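You operate a simulated robot arm through the tools that you are given. There is no shell and no other tool.

You run a simulated robot arm. Do the job below in one go: nothing can be reset, and whatever is moved stays where it is left.

TASK
Share out the film cartridges on the top of the packing table. At the end: the 200 film cartridge from the top of the packing table is on the floor of the viewing booth; the 100 film cartridge from the top of the packing table is in the white carton; the blue brush stands where the orange pad stood; the orange pad is on the silver plate; whatever was shut is shut again. Leave all else as you found it, and nothing knocked over.

The check looks at the end state, three seconds after you hand in, the way a careful person would. Anything else that was tipped, shoved, dropped, spilled or broken makes it a failure.

THE ROBOT
A 7-joint arm with a two-finger parallel gripper, fixed in place. Base frame: the origin is at the foot of the arm, x ahead of it, y to its left, z up; the work surface is at about z = 0. Lengths are in mm, angles in degrees, forces in N, time in s.
With the tool pointing down near the work surface it reaches from about 220 to 580 mm from the base axis. Its first joint turns from -66.0 to 66.0 degrees. Payload 2.5 kg.
The tool frame sits at the grasp point between the pads (the TCP): z along the fingers, y along the line on which they close. The tips reach 23 mm beyond it. Largest opening 94 mm; finger width 38, thickness 10; the body of the gripper, 54 by 96 mm, starts 39 mm behind the TCP.
Orientation is that of the tool frame in the base frame, as a unit quaternion [w, x, y, z]. With the fingers straight down and closing along the base's y, the tool's x points along the base's -x, its y along +y and its z along -z.

THE INTERFACE
- The arm moves only by the tool move_arm. Its argument "increments" is a list of rows, each an object of numbers (a shift or turn left out is 0, a gripper value left out holds the last): "dx", "dy", "dz": the shift along the tool's x, y, z in units of 40 mm (1.0 is 40 mm); "wx", "wy", "wz": the turn, a rotation vector about the tool's x, y, z in units of 4 degrees (1.0 is 4 degrees); "grip": the finger opening in mm, from 0 to 94. In form: [{"dx": .., "dy": .., "dz": .., "wx": .., "wy": .., "wz": .., "grip": ..}, ...]. A call has 1 to 20 rows; each row shifts and turns the commanded pose from where the row before left it, along the tool's axes as they then stand. A call with a number of a shift or a turn outside -1 to 1 is refused whole. A row lasts 0.2 s, in which the tool goes at most 50 mm and 8.6 degrees; a call with a longer step from one row to the next is refused whole, and so is a gripper value outside its range. Where a pose cannot be reached the arm comes as near as it can. A force on the tool above 40 N (or 10 N above the force at the start of the call, whichever is more), or a blocked arm, ends the call early, and 0.2 s more pass. The fingers move at their own pace (about 108 mm/s each) and stop on an object; they squeeze with about 23 N. The grip force told is the motor's: it shows also when the fingers shut on nothing. Time passes only in rows, and 0.2 s behind the last, so rows that do not move let the fingers close. It gives the time, the measured TCP pose, the force on the tool (base axes), the opening and the grip force at its end, in the units of the frame above (readings bear some noise), with the torque about the TCP (base axes, N m) and any sound that the robot's microphone picked up.
- Cameras (640 x 400 px; columns grow to the right, rows downward): "scene" is fixed at [95.2, -398.7, 550.5]; the picture's right is [0.97, -0.26, 0.00], its down [-0.15, -0.57, -0.81] and it looks along [0.21, 0.78, -0.59] (base axes); focal length 308 px, centre (320, 200). "wrist" rides on the gripper at [86, 16, -74] in the tool frame; the picture's right is [-0.18, 0.98, 0.00], its down [-0.58, -0.11, -0.81] and it looks along [-0.79, -0.15, 0.59] (tool axes); focal length 243 px, centre (320, 200). There is no depth. A picture from a camera that has moved, and an enlarged one, comes with that camera's place and axes in the base frame and with its lens. The place of the scene camera against the robot may be out by one fixed shift of up to 12 mm in any direction.
- grab_frame(camera): a new picture of that camera. The clock stands still meanwhile.
- enlarge(camera, box): a new picture of the part [left, top, right, bottom] of that camera's present view, enlarged. The clock stands still meanwhile.
- finish_job(): hands the job in; it is judged then, once.

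Places have to be worked out from the pictures, the camera data and where the tool is seen. Open the gripper and draw the arm clear of the work before you hand the job in, unless the task says otherwise.

The tools are called after ">>>" as name(argument=value, ...) on one line, values as JSON. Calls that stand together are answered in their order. move_arm: Moves the arm, as the interface text tells. Its arguments: {"type":"object","properties":{"increments":{"type":"array"}},"required":["increments"]} The other tools are called the same way: grab_frame (camera) takes a picture; enlarge (camera, box) takes an enlarged picture of a part of a camera's view; finish_job () hands the job in.

At the start:

```text
clock: 0.0
tool_pos: [434.6, -60.0, 347.8]
tool_rot: [0.0, 0.0, 1.0, 0.0]
contact_force: [0.1, -0.5, 0.0]
wrist_torque: [0.02, 0.01, -0.04]
width: 93.9
gripper_force: 0.1
```

scene: 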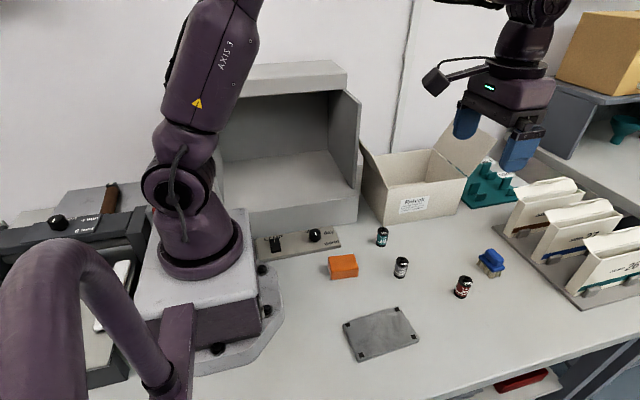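
wrist: 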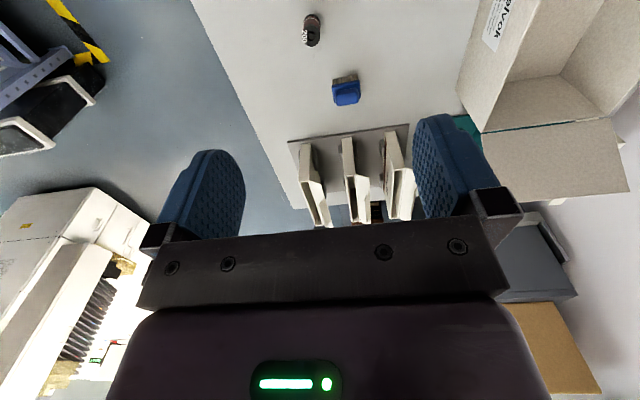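

I start by looking closer at the objects on the table: the cartridges, the pad, brush, plate, booth and carton.

>>> enlarge(camera="scene", box=[300, 210, 540, 370])

>>> enlarge(camera="scene", box=[200, 50, 400, 270])

>>> enlarge(camera="scene", box=[350, 120, 640, 310])

>>> enlarge(camera="wrist", box=[260, 0, 640, 240])

```text
2.50 times, centred on (420, 290) of scene
camera zoom: at [95.2, -398.7, 550.5], right [0.97, -0.26, 0.0], down [-0.15, -0.57, -0.81], along [0.21, 0.78, -0.59], focal length 770 px, centre (70, -25)
```

zoom: 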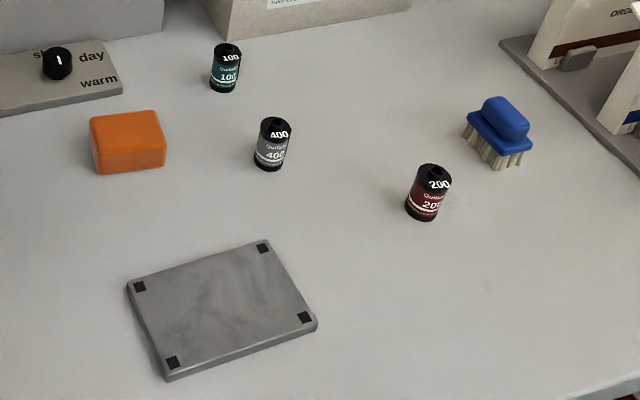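

```text
1.82 times, centred on (300, 160) of scene
camera zoom: at [95.2, -398.7, 550.5], right [0.97, -0.26, 0.0], down [-0.15, -0.57, -0.81], along [0.21, 0.78, -0.59], focal length 560 px, centre (356, 273)
```

zoom: 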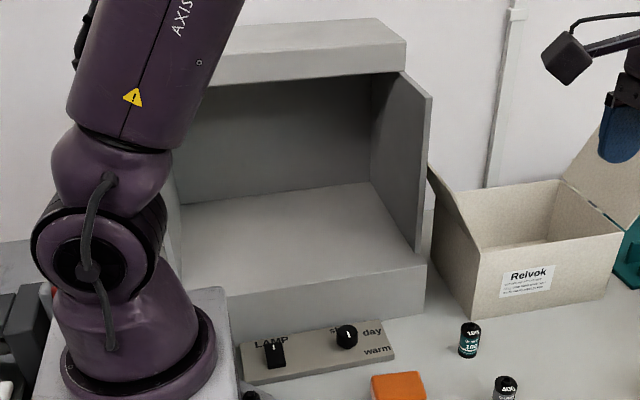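

```text
2.11 times, centred on (495, 215) of scene
camera zoom: at [95.2, -398.7, 550.5], right [0.97, -0.26, 0.0], down [-0.15, -0.57, -0.81], along [0.21, 0.78, -0.59], focal length 649 px, centre (-48, 168)
```

zoom: 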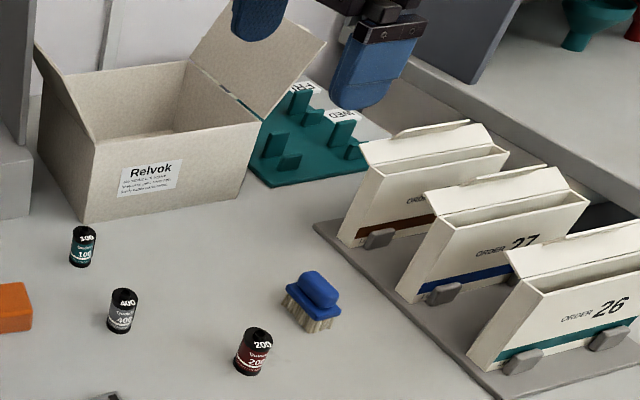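

```text
1.67 times, centred on (450, 120) of wrist
camera zoom: at [349.3, -43.0, 422.2], right [0.18, 0.98, 0.0], down [0.58, -0.11, 0.81], along [0.79, -0.15, -0.59], focal length 404 px, centre (103, 333)
```

zoom: 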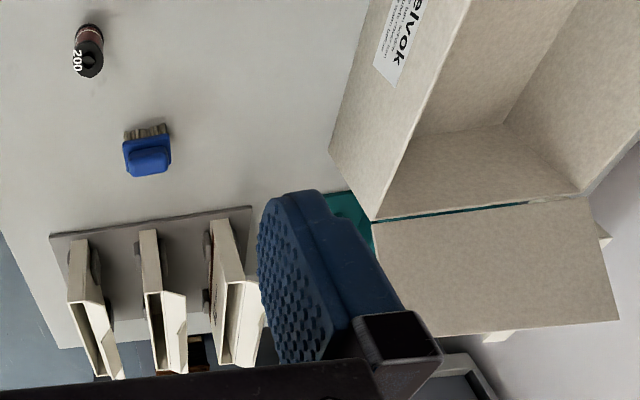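

The pictures give rough places: 200 near (482,-81), 100 near (381,103), 400 near (380,1), brush near (580,-42), pad near (259,42) and plate near (278,-124). The scene camera looks about 10 mm off, so I enlarge the carton, booth and brush and the gripper tips.

>>> enlarge(camera="scene", box=[340, 120, 500, 220])

>>> enlarge(camera="scene", box=[440, 230, 536, 290])

>>> enlarge(camera="scene", box=[400, 0, 592, 180])

>>> enlarge(camera="wrist", box=[280, 0, 400, 120])

```text
4.00 times, centred on (420, 170) of scene
camera zoom: at [95.2, -398.7, 550.5], right [0.97, -0.26, 0.0], down [-0.15, -0.57, -0.81], along [0.21, 0.78, -0.59], focal length 1233 px, centre (-80, 320)
```

zoom: 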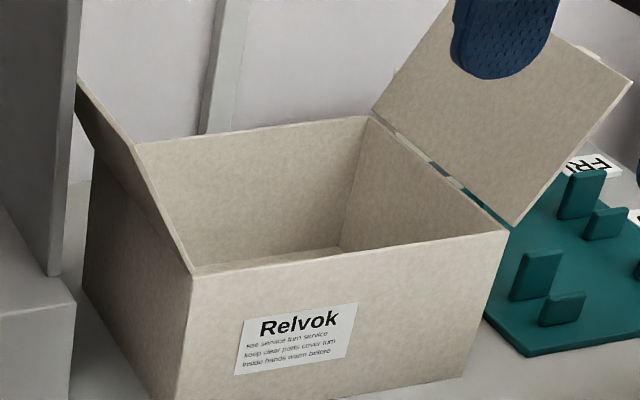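

```text
6.67 times, centred on (488, 260) of scene
camera zoom: at [95.2, -398.7, 550.5], right [0.97, -0.26, 0.0], down [-0.15, -0.57, -0.81], along [0.21, 0.78, -0.59], focal length 2055 px, centre (-800, -200)
```

zoom: 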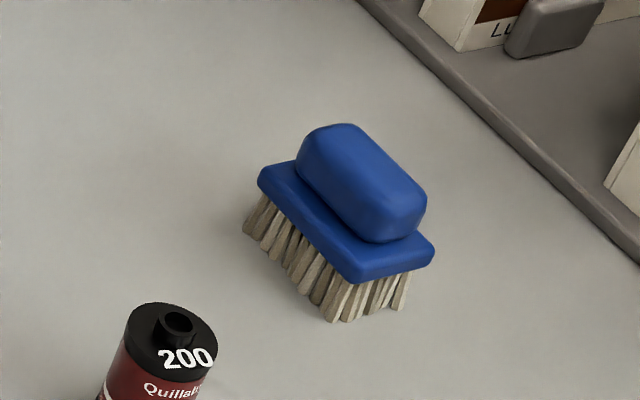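

```text
2.22 times, centred on (496, 90) of scene
camera zoom: at [95.2, -398.7, 550.5], right [0.97, -0.26, 0.0], down [-0.15, -0.57, -0.81], along [0.21, 0.78, -0.59], focal length 685 px, centre (-71, 444)
```

zoom: 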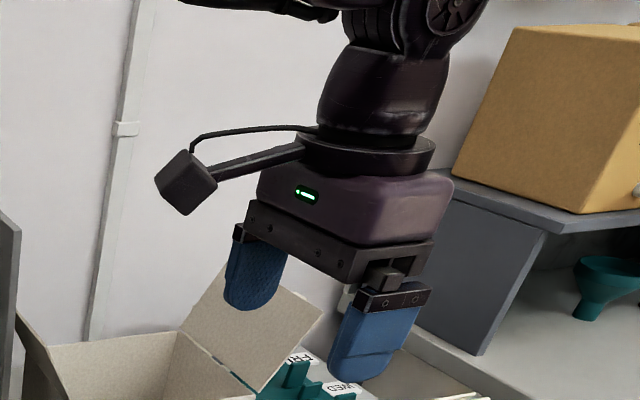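

```text
3.33 times, centred on (340, 60) of wrist
camera zoom: at [349.3, -43.0, 422.2], right [0.18, 0.98, 0.0], down [0.58, -0.11, 0.81], along [0.79, -0.15, -0.59], focal length 809 px, centre (253, 667)
```

zoom: 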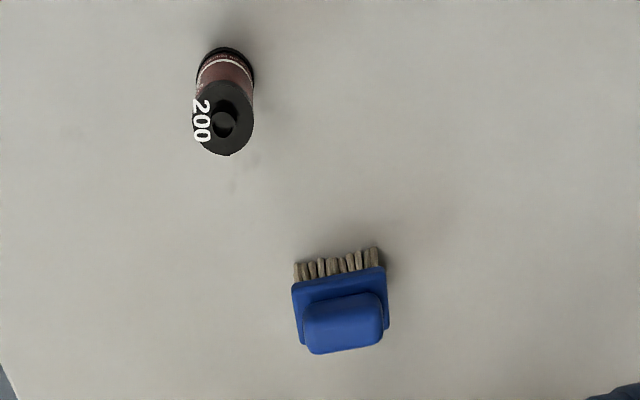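

The brush stands on its bristles, its long side roughly along y, about 50 mm long. I lower the tool in free space to about (420,-60,150) for a nearer wrist view of the 200 cartridge and the brush.

>>> move_arm(increments=[{"dx": 0.07, "dz": 0.99}, {"dx": 0.07, "dz": 0.99}, {"dx": 0.07, "dz": 0.99}, {"dx": 0.07, "dz": 0.99}, {"dx": 0.08, "dz": 0.99}])

>>> grab_frame(camera="wrist")

>>> enlarge(camera="wrist", box=[260, 80, 420, 220])

>>> grab_frame(camera="scene")

```text
clock: 1.2
tool_pos: [420.3, -60.5, 147.7]
tool_rot: [0.0, 0.001, 1.0, 0.0]
contact_force: [0.2, 1.3, -0.7]
wrist_torque: [0.0, -0.01, 0.03]
width: 93.8
gripper_force: 0.1
```

```text
taken
camera wrist: at [334.6, -42.9, 221.0], right [0.18, 0.98, 0.0], down [0.58, -0.11, 0.81], along [0.79, -0.15, -0.59], focal length 243 px, centre (320, 200)
```

wrist: 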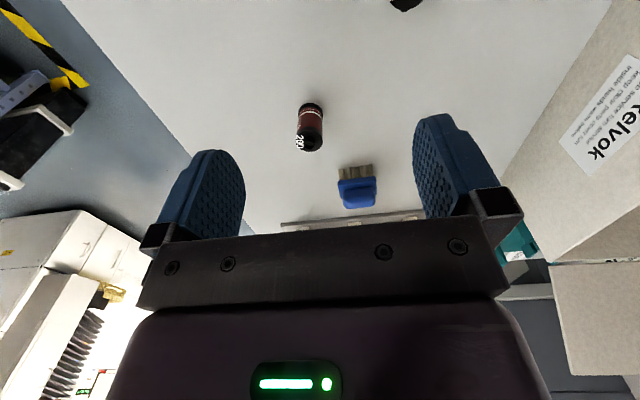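

```text
2.86 times, centred on (340, 150) of wrist
camera zoom: at [334.6, -42.9, 221.0], right [0.18, 0.98, 0.0], down [0.58, -0.11, 0.81], along [0.79, -0.15, -0.59], focal length 693 px, centre (263, 343)
```

zoom: 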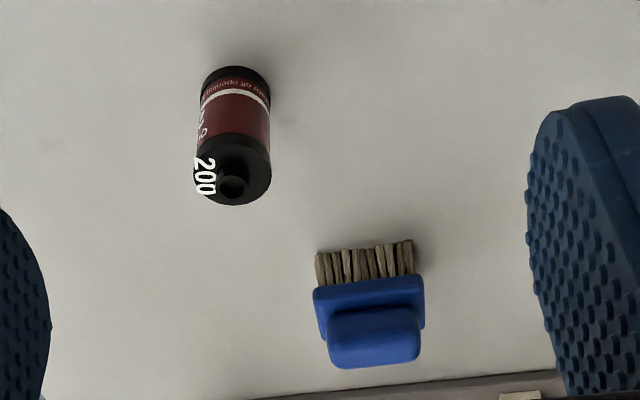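

```text
taken
```

scene: 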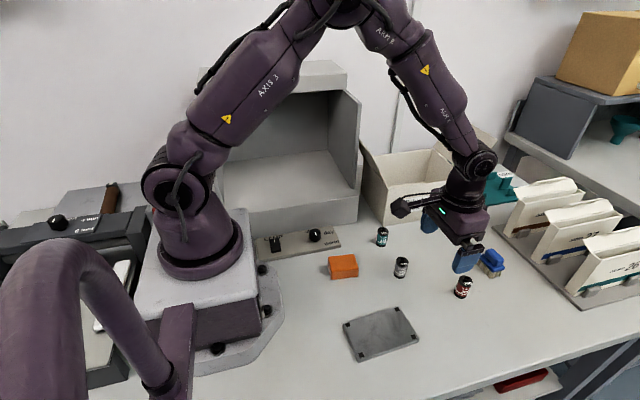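

From this nearer view the 200 stands at about (480.5,-80), 25 mm across and 43 mm high. The brush is centred near (585,-40), its long side along y, with its base plate at z of about 22–30. Next I zoom on the pad and plate to fix their corners.

>>> enlarge(camera="scene", box=[312, 240, 376, 290])

>>> enlarge(camera="scene", box=[330, 295, 430, 370])

>>> enlarge(camera="scene", box=[370, 220, 480, 305])

```text
8.00 times, centred on (344, 265) of scene
camera zoom: at [95.1, -398.7, 550.5], right [0.97, -0.26, 0.0], down [-0.15, -0.57, -0.81], along [0.21, 0.78, -0.59], focal length 2466 px, centre (128, -320)
```

zoom: 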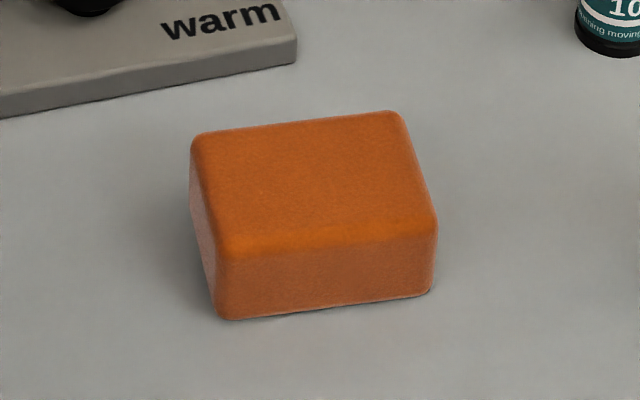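

```text
5.33 times, centred on (380, 332) of scene
camera zoom: at [95.1, -398.7, 550.5], right [0.97, -0.26, 0.0], down [-0.15, -0.57, -0.81], along [0.21, 0.78, -0.59], focal length 1644 px, centre (0, -507)
```

zoom: 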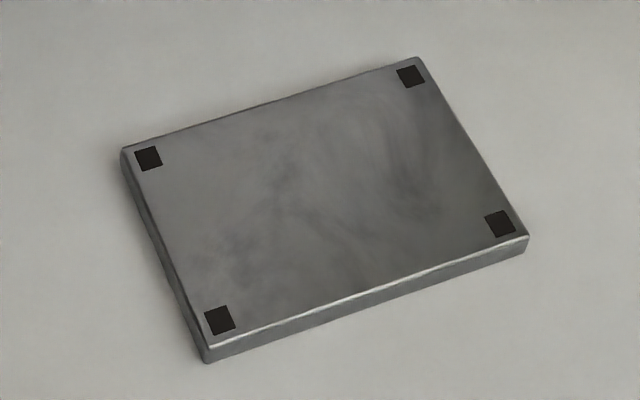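

```text
4.71 times, centred on (425, 262) of scene
camera zoom: at [95.1, -398.7, 550.5], right [0.97, -0.26, 0.0], down [-0.15, -0.57, -0.81], along [0.21, 0.78, -0.59], focal length 1450 px, centre (-174, -94)
```

zoom: 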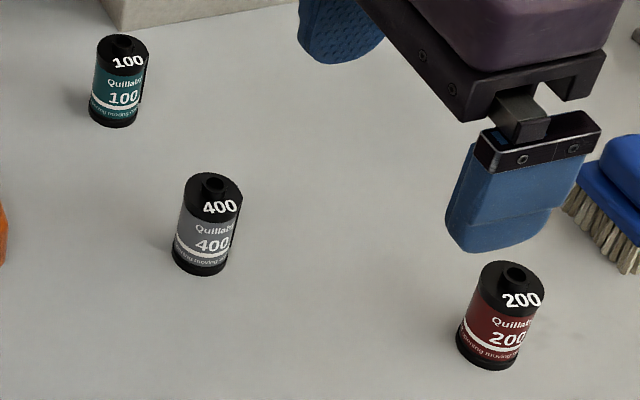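

Corrected for the camera offset (about -10.7,-2,-3.5), I judge the pad centre at (257.5,44), 60 x 44 x 26 mm and turned about -6°. The plate centre is about (276,-120), 120 x 74 mm and turned about +3°. I move above the pad at height for a wrist check.

>>> move_arm(increments=[{"dx": 0.815, "dy": 0.5225}, {"dx": 0.815, "dy": 0.5225}, {"dx": 0.815, "dy": 0.5225}, {"dx": 0.815, "dy": 0.5225}, {"dx": 0.815, "dy": 0.5225}, {"wz": 0.75}, {"wz": 0.75}, {}])

>>> grab_frame(camera="wrist")

>>> grab_frame(camera="scene")

```text
clock: 3.0
tool_pos: [258.4, 44.9, 148.9]
tool_rot: [0.0, 0.054, 0.999, 0.0]
contact_force: [-1.4, 0.1, 0.6]
wrist_torque: [-0.03, 0.01, 0.0]
width: 93.9
gripper_force: 0.1
```

```text
taken
camera wrist: at [174.2, 71.0, 224.0], right [0.29, 0.96, 0.0], down [0.57, -0.17, 0.81], along [0.77, -0.23, -0.59], focal length 243 px, centre (320, 200)
```

wrist: 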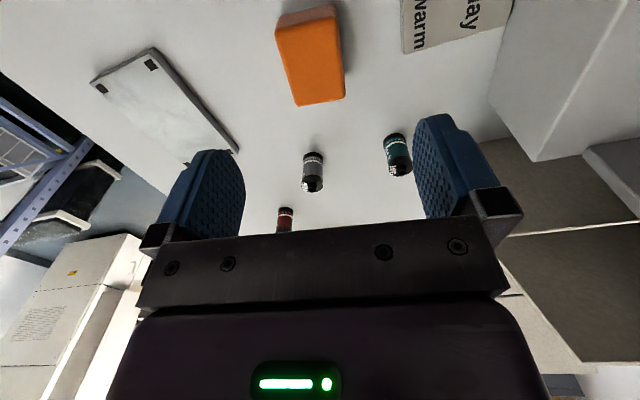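

```text
taken
```

scene: 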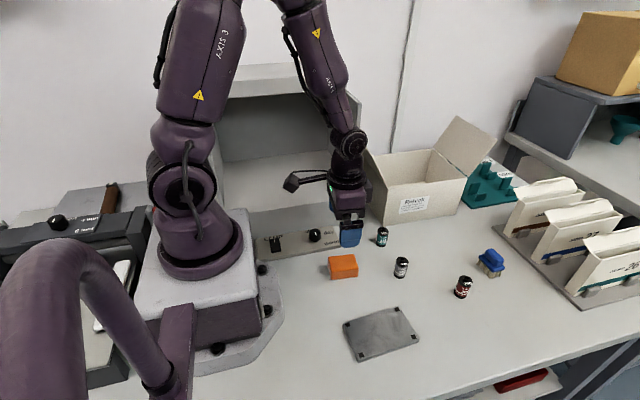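

The wrist now sees the pad, plate and 400/100 cartridges; I enlarge the pad and the plate to place them from this camera.

>>> enlarge(camera="wrist", box=[240, 0, 400, 120])

>>> enlarge(camera="wrist", box=[80, 30, 250, 170])

>>> enlarge(camera="wrist", box=[270, 110, 430, 230])

```text
3.33 times, centred on (320, 60) of wrist
camera zoom: at [174.2, 71.0, 224.0], right [0.29, 0.96, 0.0], down [0.57, -0.17, 0.81], along [0.77, -0.23, -0.59], focal length 809 px, centre (320, 667)
```

zoom: 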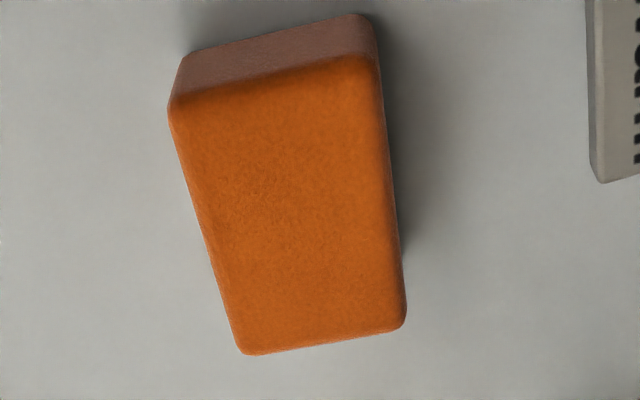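

```text
2.86 times, centred on (165, 100) of wrist
camera zoom: at [174.2, 71.0, 224.0], right [0.29, 0.96, 0.0], down [0.57, -0.17, 0.81], along [0.77, -0.23, -0.59], focal length 693 px, centre (763, 486)
```

zoom: 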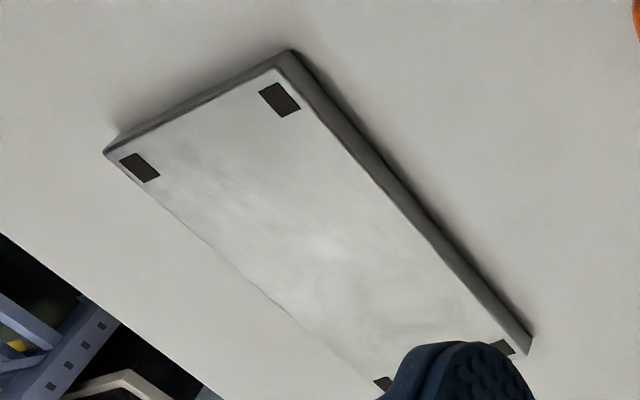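

```text
3.33 times, centred on (350, 170) of wrist
camera zoom: at [174.2, 71.0, 224.0], right [0.29, 0.96, 0.0], down [0.57, -0.17, 0.81], along [0.77, -0.23, -0.59], focal length 809 px, centre (220, 300)
```

zoom: 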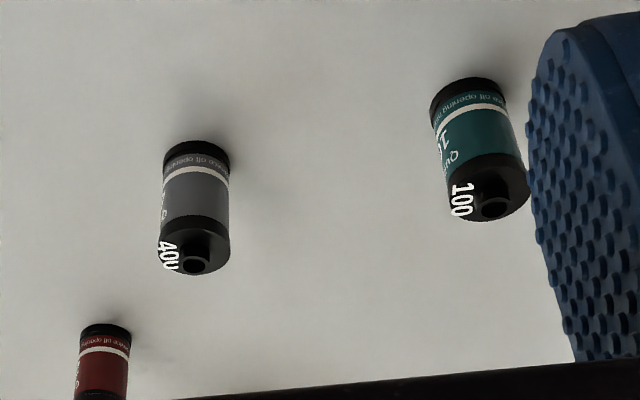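

From the wrist camera the pad is centred at about (262,40) with height 26, and the plate at about (280,-121). I narrow the fingers to 74 mm, shift a little and descend around the pad.

>>> move_arm(increments=[{"dx": -0.1, "dy": -0.11, "grip": 74}, {"dz": 0.75}, {"dz": 0.75}, {"dz": 0.6}, {"dz": 0.5}, {"dz": 0.4}, {}])

>>> grab_frame(camera="wrist")

>>> enlarge(camera="scene", box=[280, 160, 440, 300])

```text
clock: 4.6
tool_pos: [261.7, 40.2, 28.5]
tool_rot: [0.0, 0.054, 0.999, 0.0]
contact_force: [0.3, 0.5, 0.6]
wrist_torque: [-0.02, 0.0, -0.01]
width: 73.8
gripper_force: 0.0
```

```text
taken
camera wrist: at [177.8, 65.5, 103.0], right [0.29, 0.96, 0.0], down [0.57, -0.17, 0.81], along [0.77, -0.23, -0.59], focal length 243 px, centre (320, 200)
```

wrist: 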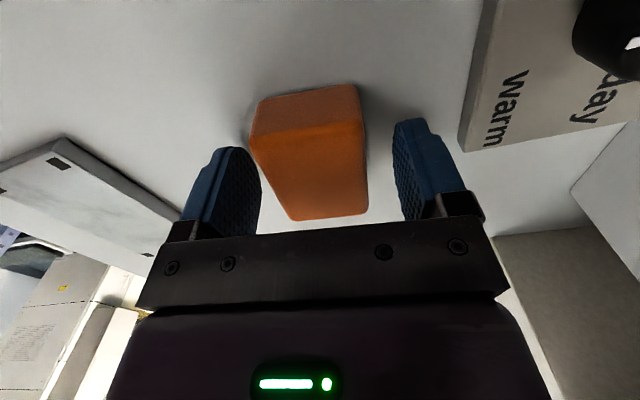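

```text
2.86 times, centred on (360, 230) of scene
camera zoom: at [95.2, -398.7, 550.5], right [0.97, -0.26, 0.0], down [-0.15, -0.57, -0.81], along [0.21, 0.78, -0.59], focal length 881 px, centre (206, 114)
```

zoom: 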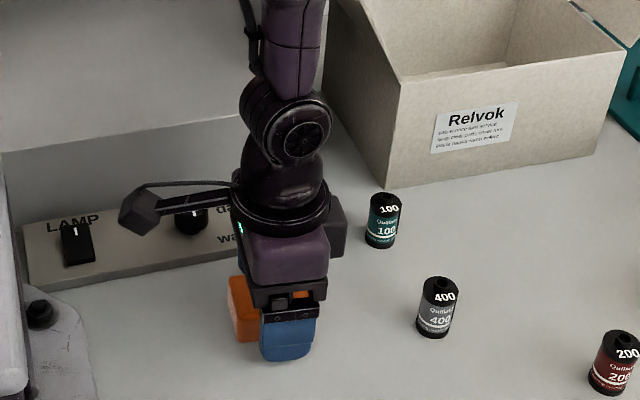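

The fingers straddle the pad with a gap on each side. I close on it.

>>> move_arm(increments=[{"grip": 35}, {"grip": 35}, {"grip": 35}, {"grip": 35}])

>>> grab_frame(camera="wrist")

```text
clock: 5.6
tool_pos: [261.9, 40.7, 29.1]
tool_rot: [0.0, 0.053, 0.999, 0.0]
contact_force: [0.5, -0.7, 0.2]
wrist_torque: [-0.01, 0.01, 0.02]
width: 45.3
gripper_force: 23.2
```

```text
taken
camera wrist: at [177.7, 65.5, 103.3], right [0.29, 0.96, 0.0], down [0.57, -0.17, 0.81], along [0.77, -0.23, -0.59], focal length 243 px, centre (320, 200)
```

wrist: 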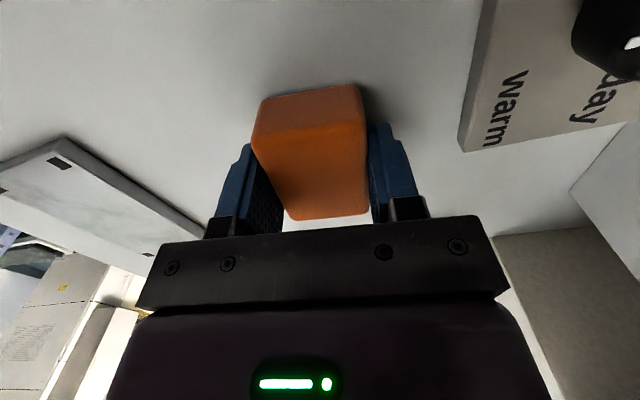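

The pad is held at 45 mm and barely shifted, so its place was about (261,40). I lift it 60 mm, carry it over the plate at (280,-121), and turn to line up with the plate.

>>> move_arm(increments=[{"dz": -0.75}, {"dz": -0.75}, {"dx": -0.178, "dy": -0.794}, {"dx": -0.178, "dy": -0.794}, {"dx": -0.178, "dy": -0.794}, {"dx": -0.178, "dy": -0.794}, {"dx": -0.178, "dy": -0.794}, {"wz": -0.85}, {"wz": -0.85}, {"wz": -0.85}, {"dz": 0.5}, {"dz": 0.3}, {}])

>>> grab_frame(camera="wrist")

>>> enlarge(camera="scene", box=[300, 230, 460, 390])

```text
clock: 8.4
tool_pos: [281.1, -122.7, 56.1]
tool_rot: [0.0, -0.037, 0.999, 0.0]
contact_force: [-0.6, -0.2, -0.9]
wrist_torque: [0.0, 0.01, 0.02]
width: 45.1
gripper_force: 22.8
```

```text
taken
camera wrist: at [194.3, -113.7, 130.8], right [0.11, 0.99, 0.0], down [0.59, -0.07, 0.81], along [0.8, -0.09, -0.59], focal length 243 px, centre (320, 200)
```

wrist: 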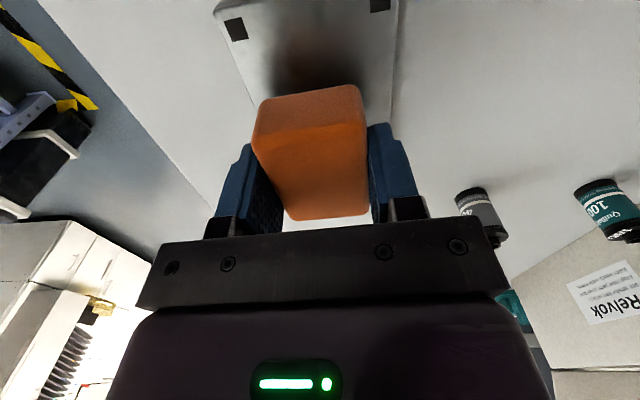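

```text
2.50 times, centred on (380, 310) of scene
camera zoom: at [95.2, -398.7, 550.5], right [0.97, -0.26, 0.0], down [-0.15, -0.57, -0.81], along [0.21, 0.78, -0.59], focal length 770 px, centre (170, -75)
```

zoom: 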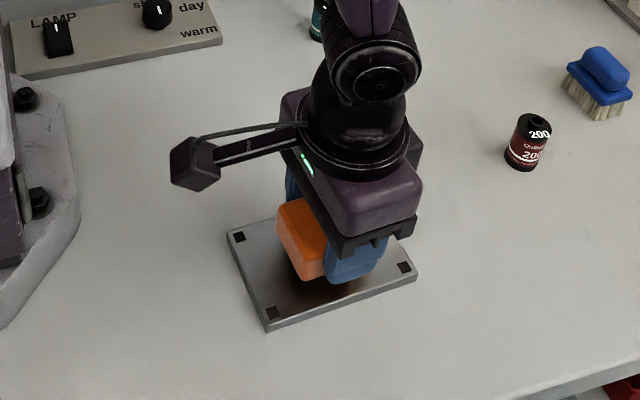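

The pad is centred over the plate with its bottom at about z 27. I lower in small steps and watch the force.

>>> move_arm(increments=[{"dz": 0.2}, {"dz": 0.15}, {"dz": 0.05}, {}])

>>> enlarge(camera="scene", box=[340, 270, 440, 370])

```text
clock: 9.4
tool_pos: [280.9, -122.6, 40.2]
tool_rot: [-0.001, -0.037, 0.999, 0.001]
contact_force: [0.0, -0.4, 0.0]
wrist_torque: [0.03, 0.05, 0.01]
width: 45.0
gripper_force: 23.2
```

```text
4.00 times, centred on (390, 320) of scene
camera zoom: at [95.2, -398.7, 550.5], right [0.97, -0.26, 0.0], down [-0.15, -0.57, -0.81], along [0.21, 0.78, -0.59], focal length 1233 px, centre (40, -280)
```

zoom: 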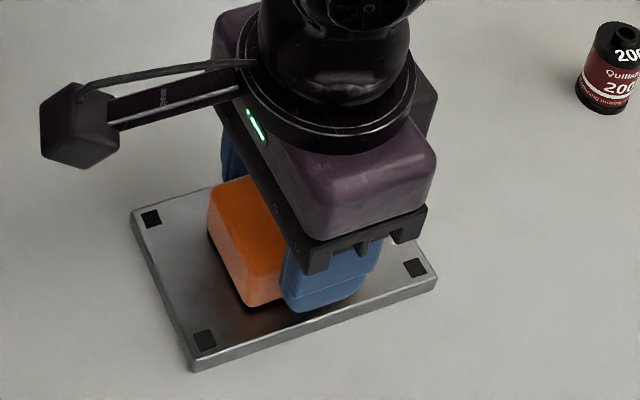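

No contact yet and the gap is only a few millimetres. I go on down in 1–2 mm steps.

>>> move_arm(increments=[{"dz": 0.04}, {}])

>>> move_arm(increments=[{"dz": 0.04}, {}])

```text
clock: 10.0
tool_pos: [281.7, -123.0, 38.8]
tool_rot: [0.001, -0.037, 0.999, -0.001]
contact_force: [0.0, -0.1, 2.8]
wrist_torque: [0.0, -0.02, -0.01]
width: 45.2
gripper_force: 22.9
```

```text
clock: 10.6
tool_pos: [280.8, -122.7, 37.9]
tool_rot: [0.002, -0.036, 0.999, 0.0]
contact_force: [-4.1, 1.6, 31.5]
wrist_torque: [0.05, 0.02, -0.01]
width: 45.1
gripper_force: 23.1
```

Contact is firm (31 N), so the pad is seated on the plate. I ease up 1 mm, open to 66 mm, and rise.

>>> move_arm(increments=[{"dz": -0.035}, {"grip": 66}, {"grip": 66}, {}, {"dz": -0.4}, {"dz": -0.8}, {"dz": -0.8}, {"dz": -0.8}, {}])

>>> grab_frame(camera="wrist")

>>> enlarge(camera="scene", box=[330, 270, 440, 370])

```text
clock: 12.6
tool_pos: [281.7, -119.9, 152.0]
tool_rot: [0.0, -0.037, 0.999, 0.0]
contact_force: [-0.1, 0.3, -0.4]
wrist_torque: [0.02, 0.02, 0.02]
width: 65.9
gripper_force: 0.1
```

```text
taken
camera wrist: at [194.7, -110.4, 227.3], right [0.11, 0.99, 0.0], down [0.59, -0.07, 0.81], along [0.8, -0.09, -0.59], focal length 243 px, centre (320, 200)
```

wrist: 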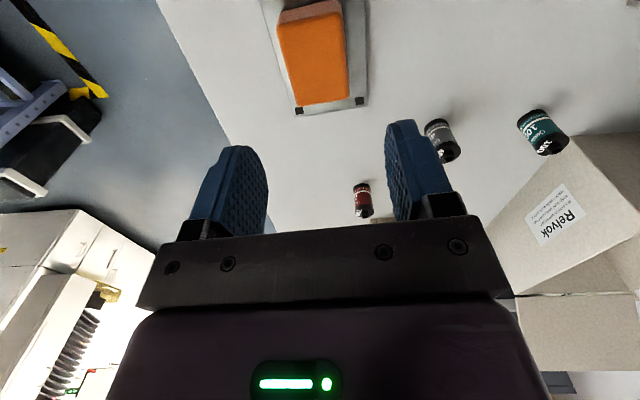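

```text
4.00 times, centred on (385, 320) of scene
camera zoom: at [95.1, -398.7, 550.5], right [0.97, -0.26, 0.0], down [-0.15, -0.57, -0.81], along [0.21, 0.78, -0.59], focal length 1233 px, centre (60, -280)
```

zoom: 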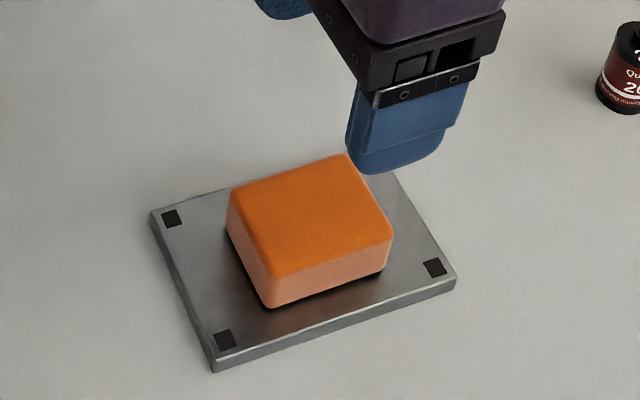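

The pad sits well on the plate. Now for the brush: I straighten the yaw, open fully, and move to about (500,-40,120) for a closer look at it.

>>> move_arm(increments=[{"wz": 0.53, "grip": 94}, {"wz": 0.53}, {"dx": -0.91, "dy": 0.333, "dz": 0.13}, {"dx": -0.91, "dy": 0.333, "dz": 0.13}, {"dx": -0.91, "dy": 0.333, "dz": 0.13}, {"dx": -0.91, "dy": 0.333, "dz": 0.13}, {"dx": -0.91, "dy": 0.333, "dz": 0.13}, {"dx": -0.91, "dy": 0.333, "dz": 0.13}, {}])

>>> grab_frame(camera="wrist")

>>> enlarge(camera="wrist", box=[260, 80, 420, 220])

```text
clock: 14.6
tool_pos: [497.8, -40.3, 119.5]
tool_rot: [0.0, 0.001, 1.0, 0.0]
contact_force: [0.2, -0.1, -0.3]
wrist_torque: [-0.01, -0.01, -0.02]
width: 94.0
gripper_force: 0.1
```

```text
taken
camera wrist: at [412.5, -24.0, 194.4], right [0.19, 0.98, 0.0], down [0.58, -0.11, 0.81], along [0.79, -0.15, -0.59], focal length 243 px, centre (320, 200)
```

wrist: 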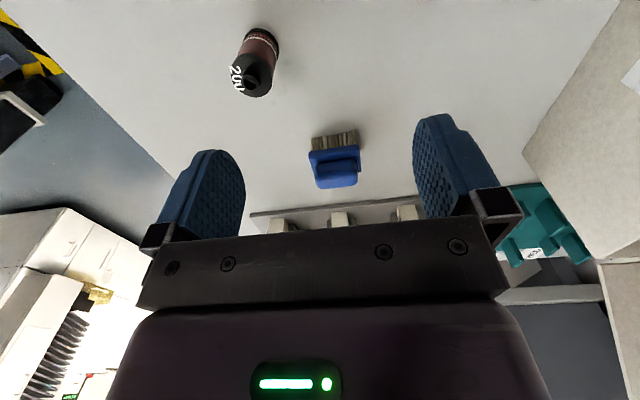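

```text
2.86 times, centred on (340, 150) of wrist
camera zoom: at [412.5, -24.0, 194.4], right [0.19, 0.98, 0.0], down [0.58, -0.11, 0.81], along [0.79, -0.15, -0.59], focal length 693 px, centre (263, 343)
```

zoom: 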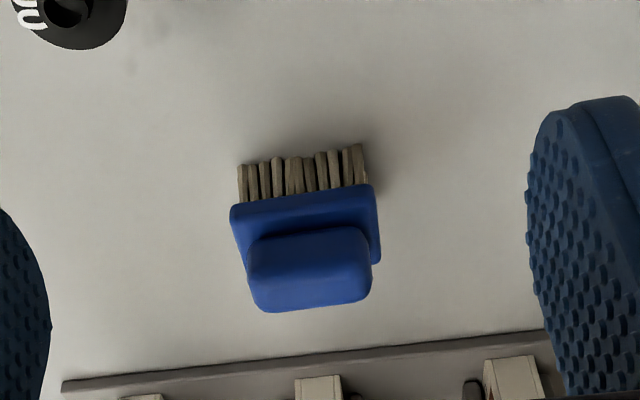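

The brush is centred near (581,-40), with its plate 46 x 35 mm at z of about 22–30. I move over it at x 579 and check that the arm reaches before going down.

>>> move_arm(increments=[{"dx": -0.68}, {"dx": -0.68}, {"dx": -0.67}, {"dz": 0.5}, {}])

>>> grab_frame(camera="wrist")

```text
clock: 15.8
tool_pos: [577.6, -42.2, 100.1]
tool_rot: [0.0, 0.001, 1.0, 0.001]
contact_force: [0.5, 1.0, -0.1]
wrist_torque: [0.01, 0.0, -0.01]
width: 94.2
gripper_force: 0.2
```

```text
taken
camera wrist: at [492.3, -26.3, 175.5], right [0.19, 0.98, 0.0], down [0.58, -0.11, 0.81], along [0.79, -0.15, -0.59], focal length 243 px, centre (320, 200)
```

wrist: 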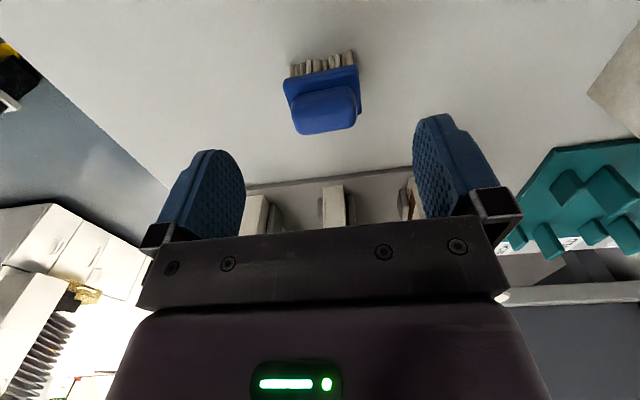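

The arm reaches the spot, with the brush centred at about (580,-40) under the tool. I descend to z of about 30.

>>> move_arm(increments=[{"dx": -0.04, "dy": 0.04, "dz": 0.4}, {"dz": 0.4}, {"dz": 0.4}, {"dz": 0.35}, {"dz": 0.2}, {}])

>>> grab_frame(camera="wrist")

>>> enlarge(camera="scene", box=[420, 180, 580, 310])

```text
clock: 17.2
tool_pos: [581.3, -39.3, 29.8]
tool_rot: [0.0, 0.0, 1.0, 0.001]
contact_force: [0.3, 0.8, 0.6]
wrist_torque: [0.0, 0.01, -0.02]
width: 93.8
gripper_force: 0.1
```

```text
taken
camera wrist: at [495.6, -23.9, 104.7], right [0.19, 0.98, 0.0], down [0.58, -0.11, 0.81], along [0.79, -0.15, -0.59], focal length 243 px, centre (320, 200)
```

wrist: 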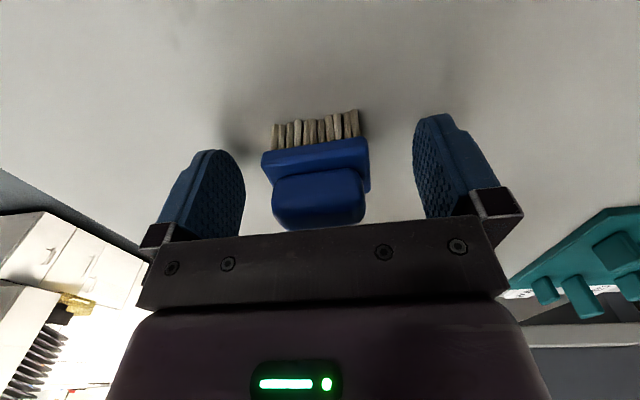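

```text
3.08 times, centred on (500, 245) of scene
camera zoom: at [95.2, -398.7, 550.5], right [0.97, -0.26, 0.0], down [-0.15, -0.57, -0.81], along [0.21, 0.78, -0.59], focal length 948 px, centre (-234, 62)
```

zoom: 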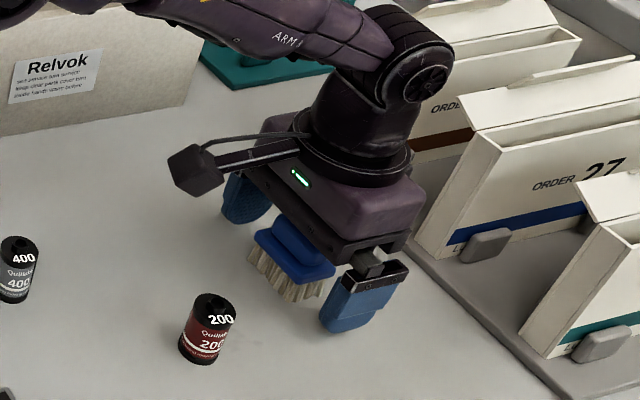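

The brush lies between the fingers and nothing else touches. I close on it.

>>> move_arm(increments=[{"grip": 36}, {"grip": 36}, {"grip": 36}, {"grip": 36}, {"grip": 36}])

>>> grab_frame(camera="wrist")

```text
clock: 18.4
tool_pos: [581.1, -39.4, 29.8]
tool_rot: [0.0, 0.001, 1.0, 0.0]
contact_force: [0.4, 0.7, 0.2]
wrist_torque: [0.04, 0.02, -0.02]
width: 47.1
gripper_force: 22.8
```

```text
taken
camera wrist: at [495.7, -23.9, 104.9], right [0.19, 0.98, 0.0], down [0.58, -0.11, 0.81], along [0.79, -0.15, -0.59], focal length 243 px, centre (320, 200)
```

wrist: 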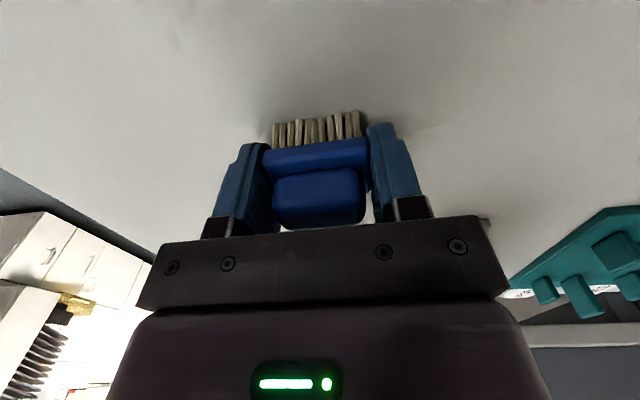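

The brush is held (47 mm). I lift it 84 mm, clear of the cartridges, and carry it to above the pad's old place at (261,40).

>>> move_arm(increments=[{"dz": -0.5}, {"dz": -0.8}, {"dz": -0.8}, {"dx": 0.889, "dy": 0.2206}, {"dx": 0.889, "dy": 0.2206}, {"dx": 0.889, "dy": 0.2206}, {"dx": 0.889, "dy": 0.2206}, {"dx": 0.889, "dy": 0.2206}, {"dx": 0.889, "dy": 0.2206}, {"dx": 0.889, "dy": 0.2206}, {"dx": 0.889, "dy": 0.2206}, {"dx": 0.889, "dy": 0.2206}, {}])

>>> grab_frame(camera="wrist")

>>> grab_frame(camera="scene")

```text
clock: 21.2
tool_pos: [258.5, 37.4, 115.0]
tool_rot: [0.0, 0.001, 1.0, 0.0]
contact_force: [0.7, -0.4, -0.3]
wrist_torque: [-0.02, 0.01, -0.01]
width: 47.0
gripper_force: 23.3
```

```text
taken
camera wrist: at [172.7, 53.9, 190.5], right [0.19, 0.98, 0.0], down [0.58, -0.11, 0.81], along [0.79, -0.15, -0.59], focal length 243 px, centre (320, 200)
```

wrist: 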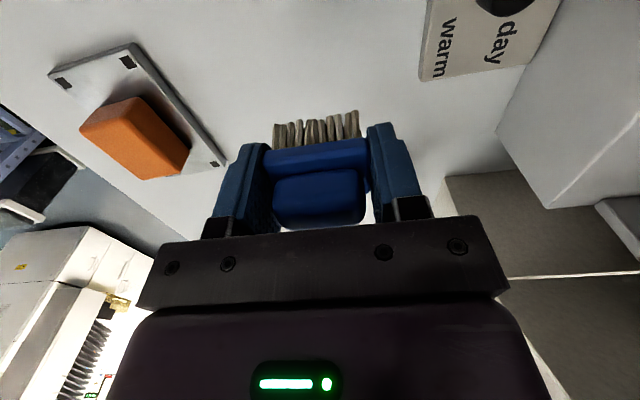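

```text
taken
```

scene: 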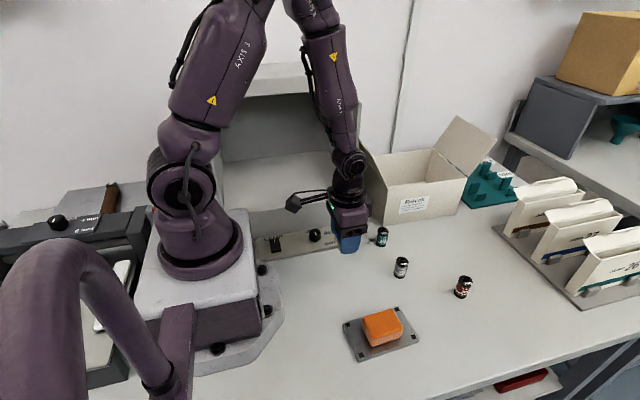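

Everything else stands as before. I am at (258.5,37.4), so I correct by 2.5 mm each way and lower to just above the table.

>>> move_arm(increments=[{"dx": -0.06, "dy": 0.06, "dz": 0.6}, {"dz": 0.6}, {"dz": 0.5}, {"dz": 0.3}, {"dz": 0.05}, {}])

>>> enlarge(camera="scene", box=[280, 200, 400, 300])

```text
clock: 22.6
tool_pos: [261.7, 41.0, 32.7]
tool_rot: [0.0, 0.001, 1.0, 0.0]
contact_force: [-0.4, 0.2, 1.2]
wrist_torque: [-0.02, 0.0, -0.03]
width: 47.1
gripper_force: 23.2
```

```text
4.00 times, centred on (340, 250) of scene
camera zoom: at [95.2, -398.7, 550.5], right [0.97, -0.26, 0.0], down [-0.15, -0.57, -0.81], along [0.21, 0.78, -0.59], focal length 1233 px, centre (240, 0)
```

zoom: 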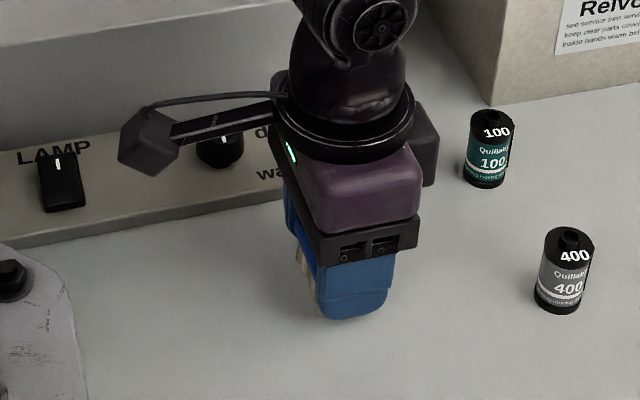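

I am about 3 mm above the height at which the brush was picked up. I set it down in small steps.

>>> move_arm(increments=[{"dz": 0.04}, {}])

>>> move_arm(increments=[{"dz": 0.03}, {}])

```text
clock: 23.2
tool_pos: [262.8, 42.3, 30.9]
tool_rot: [0.0, 0.001, 1.0, 0.0]
contact_force: [0.1, -0.5, 0.3]
wrist_torque: [-0.02, 0.03, 0.01]
width: 47.3
gripper_force: 22.9
```

```text
clock: 23.8
tool_pos: [263.3, 42.4, 30.2]
tool_rot: [0.0, 0.001, 1.0, 0.0]
contact_force: [-2.4, -2.7, 16.4]
wrist_torque: [-0.06, 0.11, 0.0]
width: 47.2
gripper_force: 23.3
```

Contact (16 N): the brush stands at about (263,42). I ease up, open the fingers and rise straight.

>>> move_arm(increments=[{"dz": -0.015}, {"grip": 68}, {"grip": 68}, {}, {"dz": -0.4}, {"dz": -0.8}, {"dz": -0.8}, {"dz": -0.8}, {}])

>>> grab_frame(camera="wrist")

>>> enlarge(camera="scene", box=[280, 200, 440, 320])

```text
clock: 25.8
tool_pos: [263.2, 40.2, 141.3]
tool_rot: [0.0, 0.001, 1.0, -0.001]
contact_force: [-0.1, -0.6, 0.5]
wrist_torque: [-0.01, -0.03, -0.01]
width: 67.9
gripper_force: 0.2
```

```text
taken
camera wrist: at [178.3, 56.0, 216.8], right [0.19, 0.98, 0.0], down [0.58, -0.11, 0.81], along [0.79, -0.15, -0.59], focal length 243 px, centre (320, 200)
```

wrist: 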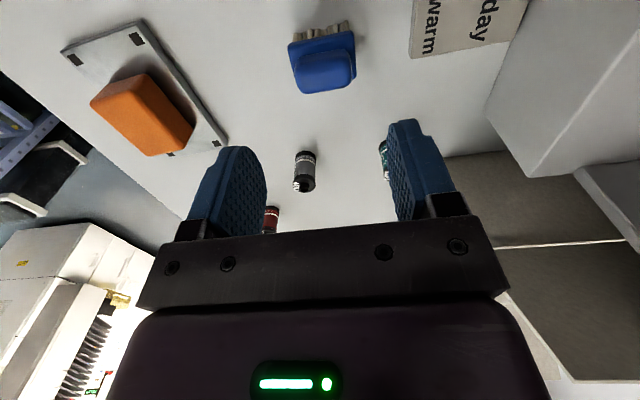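

```text
3.33 times, centred on (360, 260) of scene
camera zoom: at [95.1, -398.7, 550.5], right [0.97, -0.26, 0.0], down [-0.15, -0.57, -0.81], along [0.21, 0.78, -0.59], focal length 1027 px, centre (187, 0)
```

zoom: 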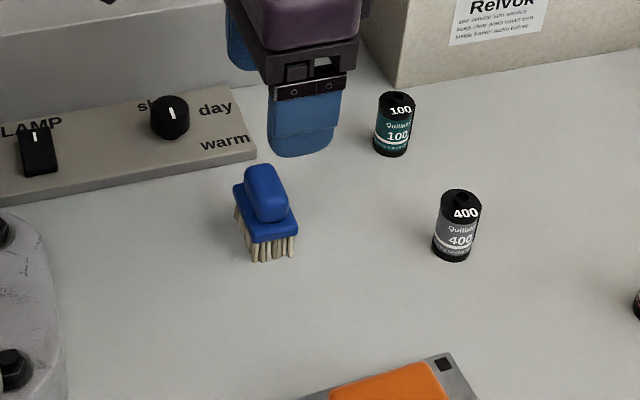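

The brush stands upright where the pad was. Next the 200 cartridge: I move above (480.5,-80) with the fingers at 60 mm and check from z of about 95.

>>> move_arm(increments=[{"dx": -0.776, "dy": -0.43, "grip": 60}, {"dx": -0.776, "dy": -0.43}, {"dx": -0.776, "dy": -0.43}, {"dx": -0.776, "dy": -0.43}, {"dx": -0.776, "dy": -0.43}, {"dx": -0.776, "dy": -0.43}, {"dx": -0.776, "dy": -0.43}, {"dz": 0.6}, {"dz": 0.5}, {}, {}])

>>> grab_frame(camera="wrist")

>>> enlarge(camera="wrist", box=[260, 20, 380, 140])

```text
clock: 28.2
tool_pos: [481.3, -76.7, 96.2]
tool_rot: [0.001, 0.001, 1.0, 0.0]
contact_force: [0.1, 0.4, -1.2]
wrist_torque: [-0.04, 0.02, 0.03]
width: 60.1
gripper_force: 0.1
```

```text
taken
camera wrist: at [395.1, -60.8, 171.4], right [0.19, 0.98, 0.0], down [0.58, -0.11, 0.81], along [0.79, -0.15, -0.59], focal length 243 px, centre (320, 200)
```

wrist: 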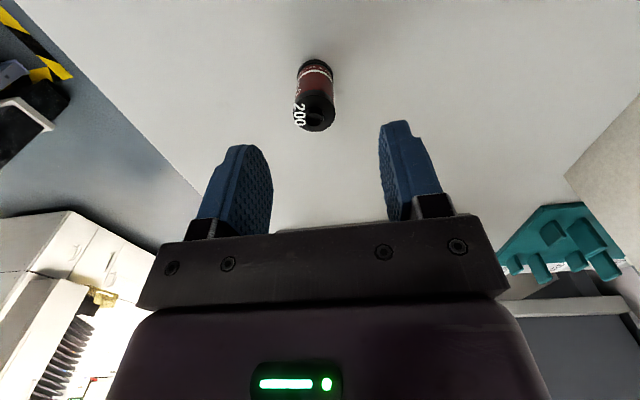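

```text
3.33 times, centred on (320, 80) of wrist
camera zoom: at [395.1, -60.8, 171.4], right [0.19, 0.98, 0.0], down [0.58, -0.11, 0.81], along [0.79, -0.15, -0.59], focal length 809 px, centre (320, 600)
```

zoom: 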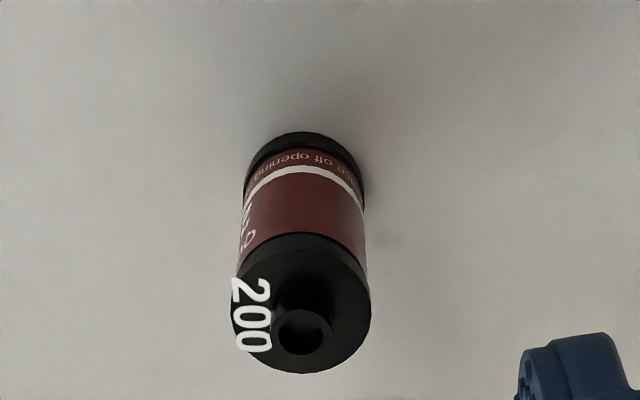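

The 200's centre is at about (480,-80) and the tool is at (481,-77). I correct by that and descend to z of about 31 around it.

>>> move_arm(increments=[{"dx": 0.035, "dy": -0.085}, {}, {"dz": 0.4}, {"dz": 0.4}, {"dz": 0.4}, {"dz": 0.3}, {"dz": 0.12}, {}])

>>> grab_frame(camera="wrist")

```text
clock: 30.0
tool_pos: [476.9, -82.7, 32.5]
tool_rot: [0.0, 0.001, 1.0, 0.001]
contact_force: [-0.7, 0.5, -0.6]
wrist_torque: [0.0, 0.04, 0.03]
width: 60.0
gripper_force: 0.1
```

```text
taken
camera wrist: at [392.2, -65.9, 107.4], right [0.19, 0.98, 0.0], down [0.58, -0.11, 0.81], along [0.79, -0.15, -0.59], focal length 243 px, centre (320, 200)
```

wrist: 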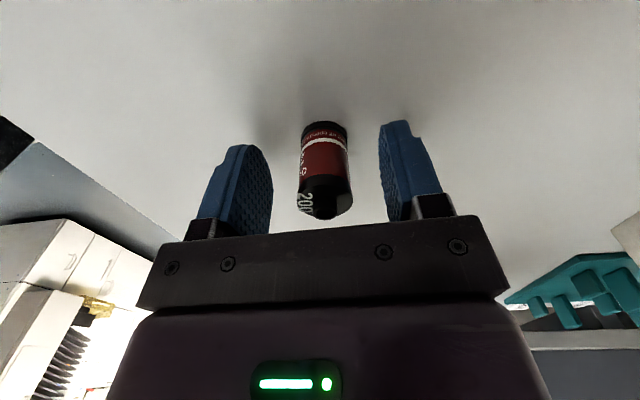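

The cartridge stands between the fingers. I close on it and check the grip.

>>> move_arm(increments=[{"dx": -0.05}, {"grip": 18}, {"grip": 18}, {"grip": 18}, {"grip": 18}, {}])

>>> grab_frame(camera="wrist")

```text
clock: 31.4
tool_pos: [481.2, -81.6, 31.7]
tool_rot: [0.0, 0.001, 1.0, 0.0]
contact_force: [0.4, 1.4, 1.2]
wrist_torque: [0.04, 0.02, 0.01]
width: 24.5
gripper_force: 22.9
```

```text
taken
camera wrist: at [394.7, -66.2, 107.5], right [0.19, 0.98, 0.0], down [0.58, -0.11, 0.81], along [0.79, -0.15, -0.59], focal length 243 px, centre (320, 200)
```

wrist: 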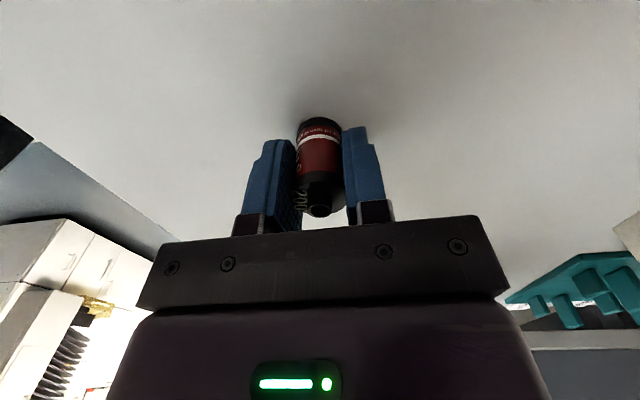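

The 200 is held (24.5 mm). I lift it 120 mm and carry it to just in front of the booth at (235,150,152), then look.

>>> move_arm(increments=[{"dz": -0.5}, {"dz": -0.8}, {"dz": -0.85}, {"dz": -0.85}, {"dx": 0.684, "dy": 0.643}, {"dx": 0.684, "dy": 0.643}, {"dx": 0.684, "dy": 0.643}, {"dx": 0.684, "dy": 0.643}, {"dx": 0.684, "dy": 0.643}, {"dx": 0.684, "dy": 0.643}, {"dx": 0.684, "dy": 0.643}, {"dx": 0.684, "dy": 0.643}, {"dx": 0.684, "dy": 0.643}, {}, {}])

>>> grab_frame(camera="scene")

>>> grab_frame(camera="wrist")

```text
clock: 34.6
tool_pos: [233.3, 148.8, 153.6]
tool_rot: [0.0, 0.0, 1.0, 0.0]
contact_force: [-0.2, 0.5, -0.2]
wrist_torque: [-0.03, 0.0, -0.01]
width: 24.2
gripper_force: 23.1
```

```text
taken
```

scene: 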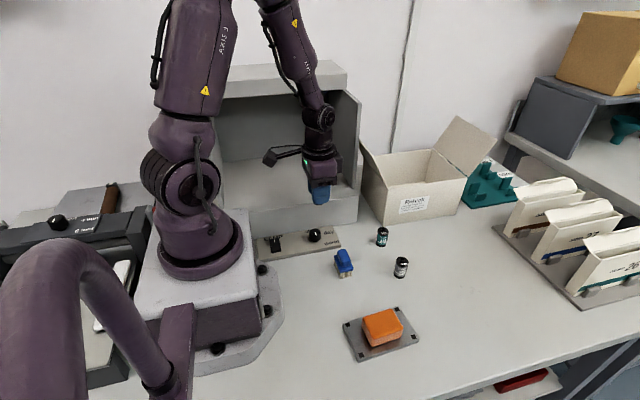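

```text
taken
camera wrist: at [147.6, 164.9, 229.5], right [0.19, 0.98, 0.0], down [0.58, -0.11, 0.81], along [0.79, -0.15, -0.59], focal length 243 px, centre (320, 200)
```

wrist: 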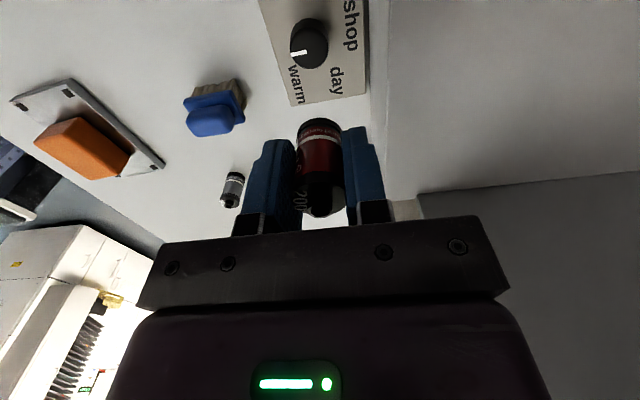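

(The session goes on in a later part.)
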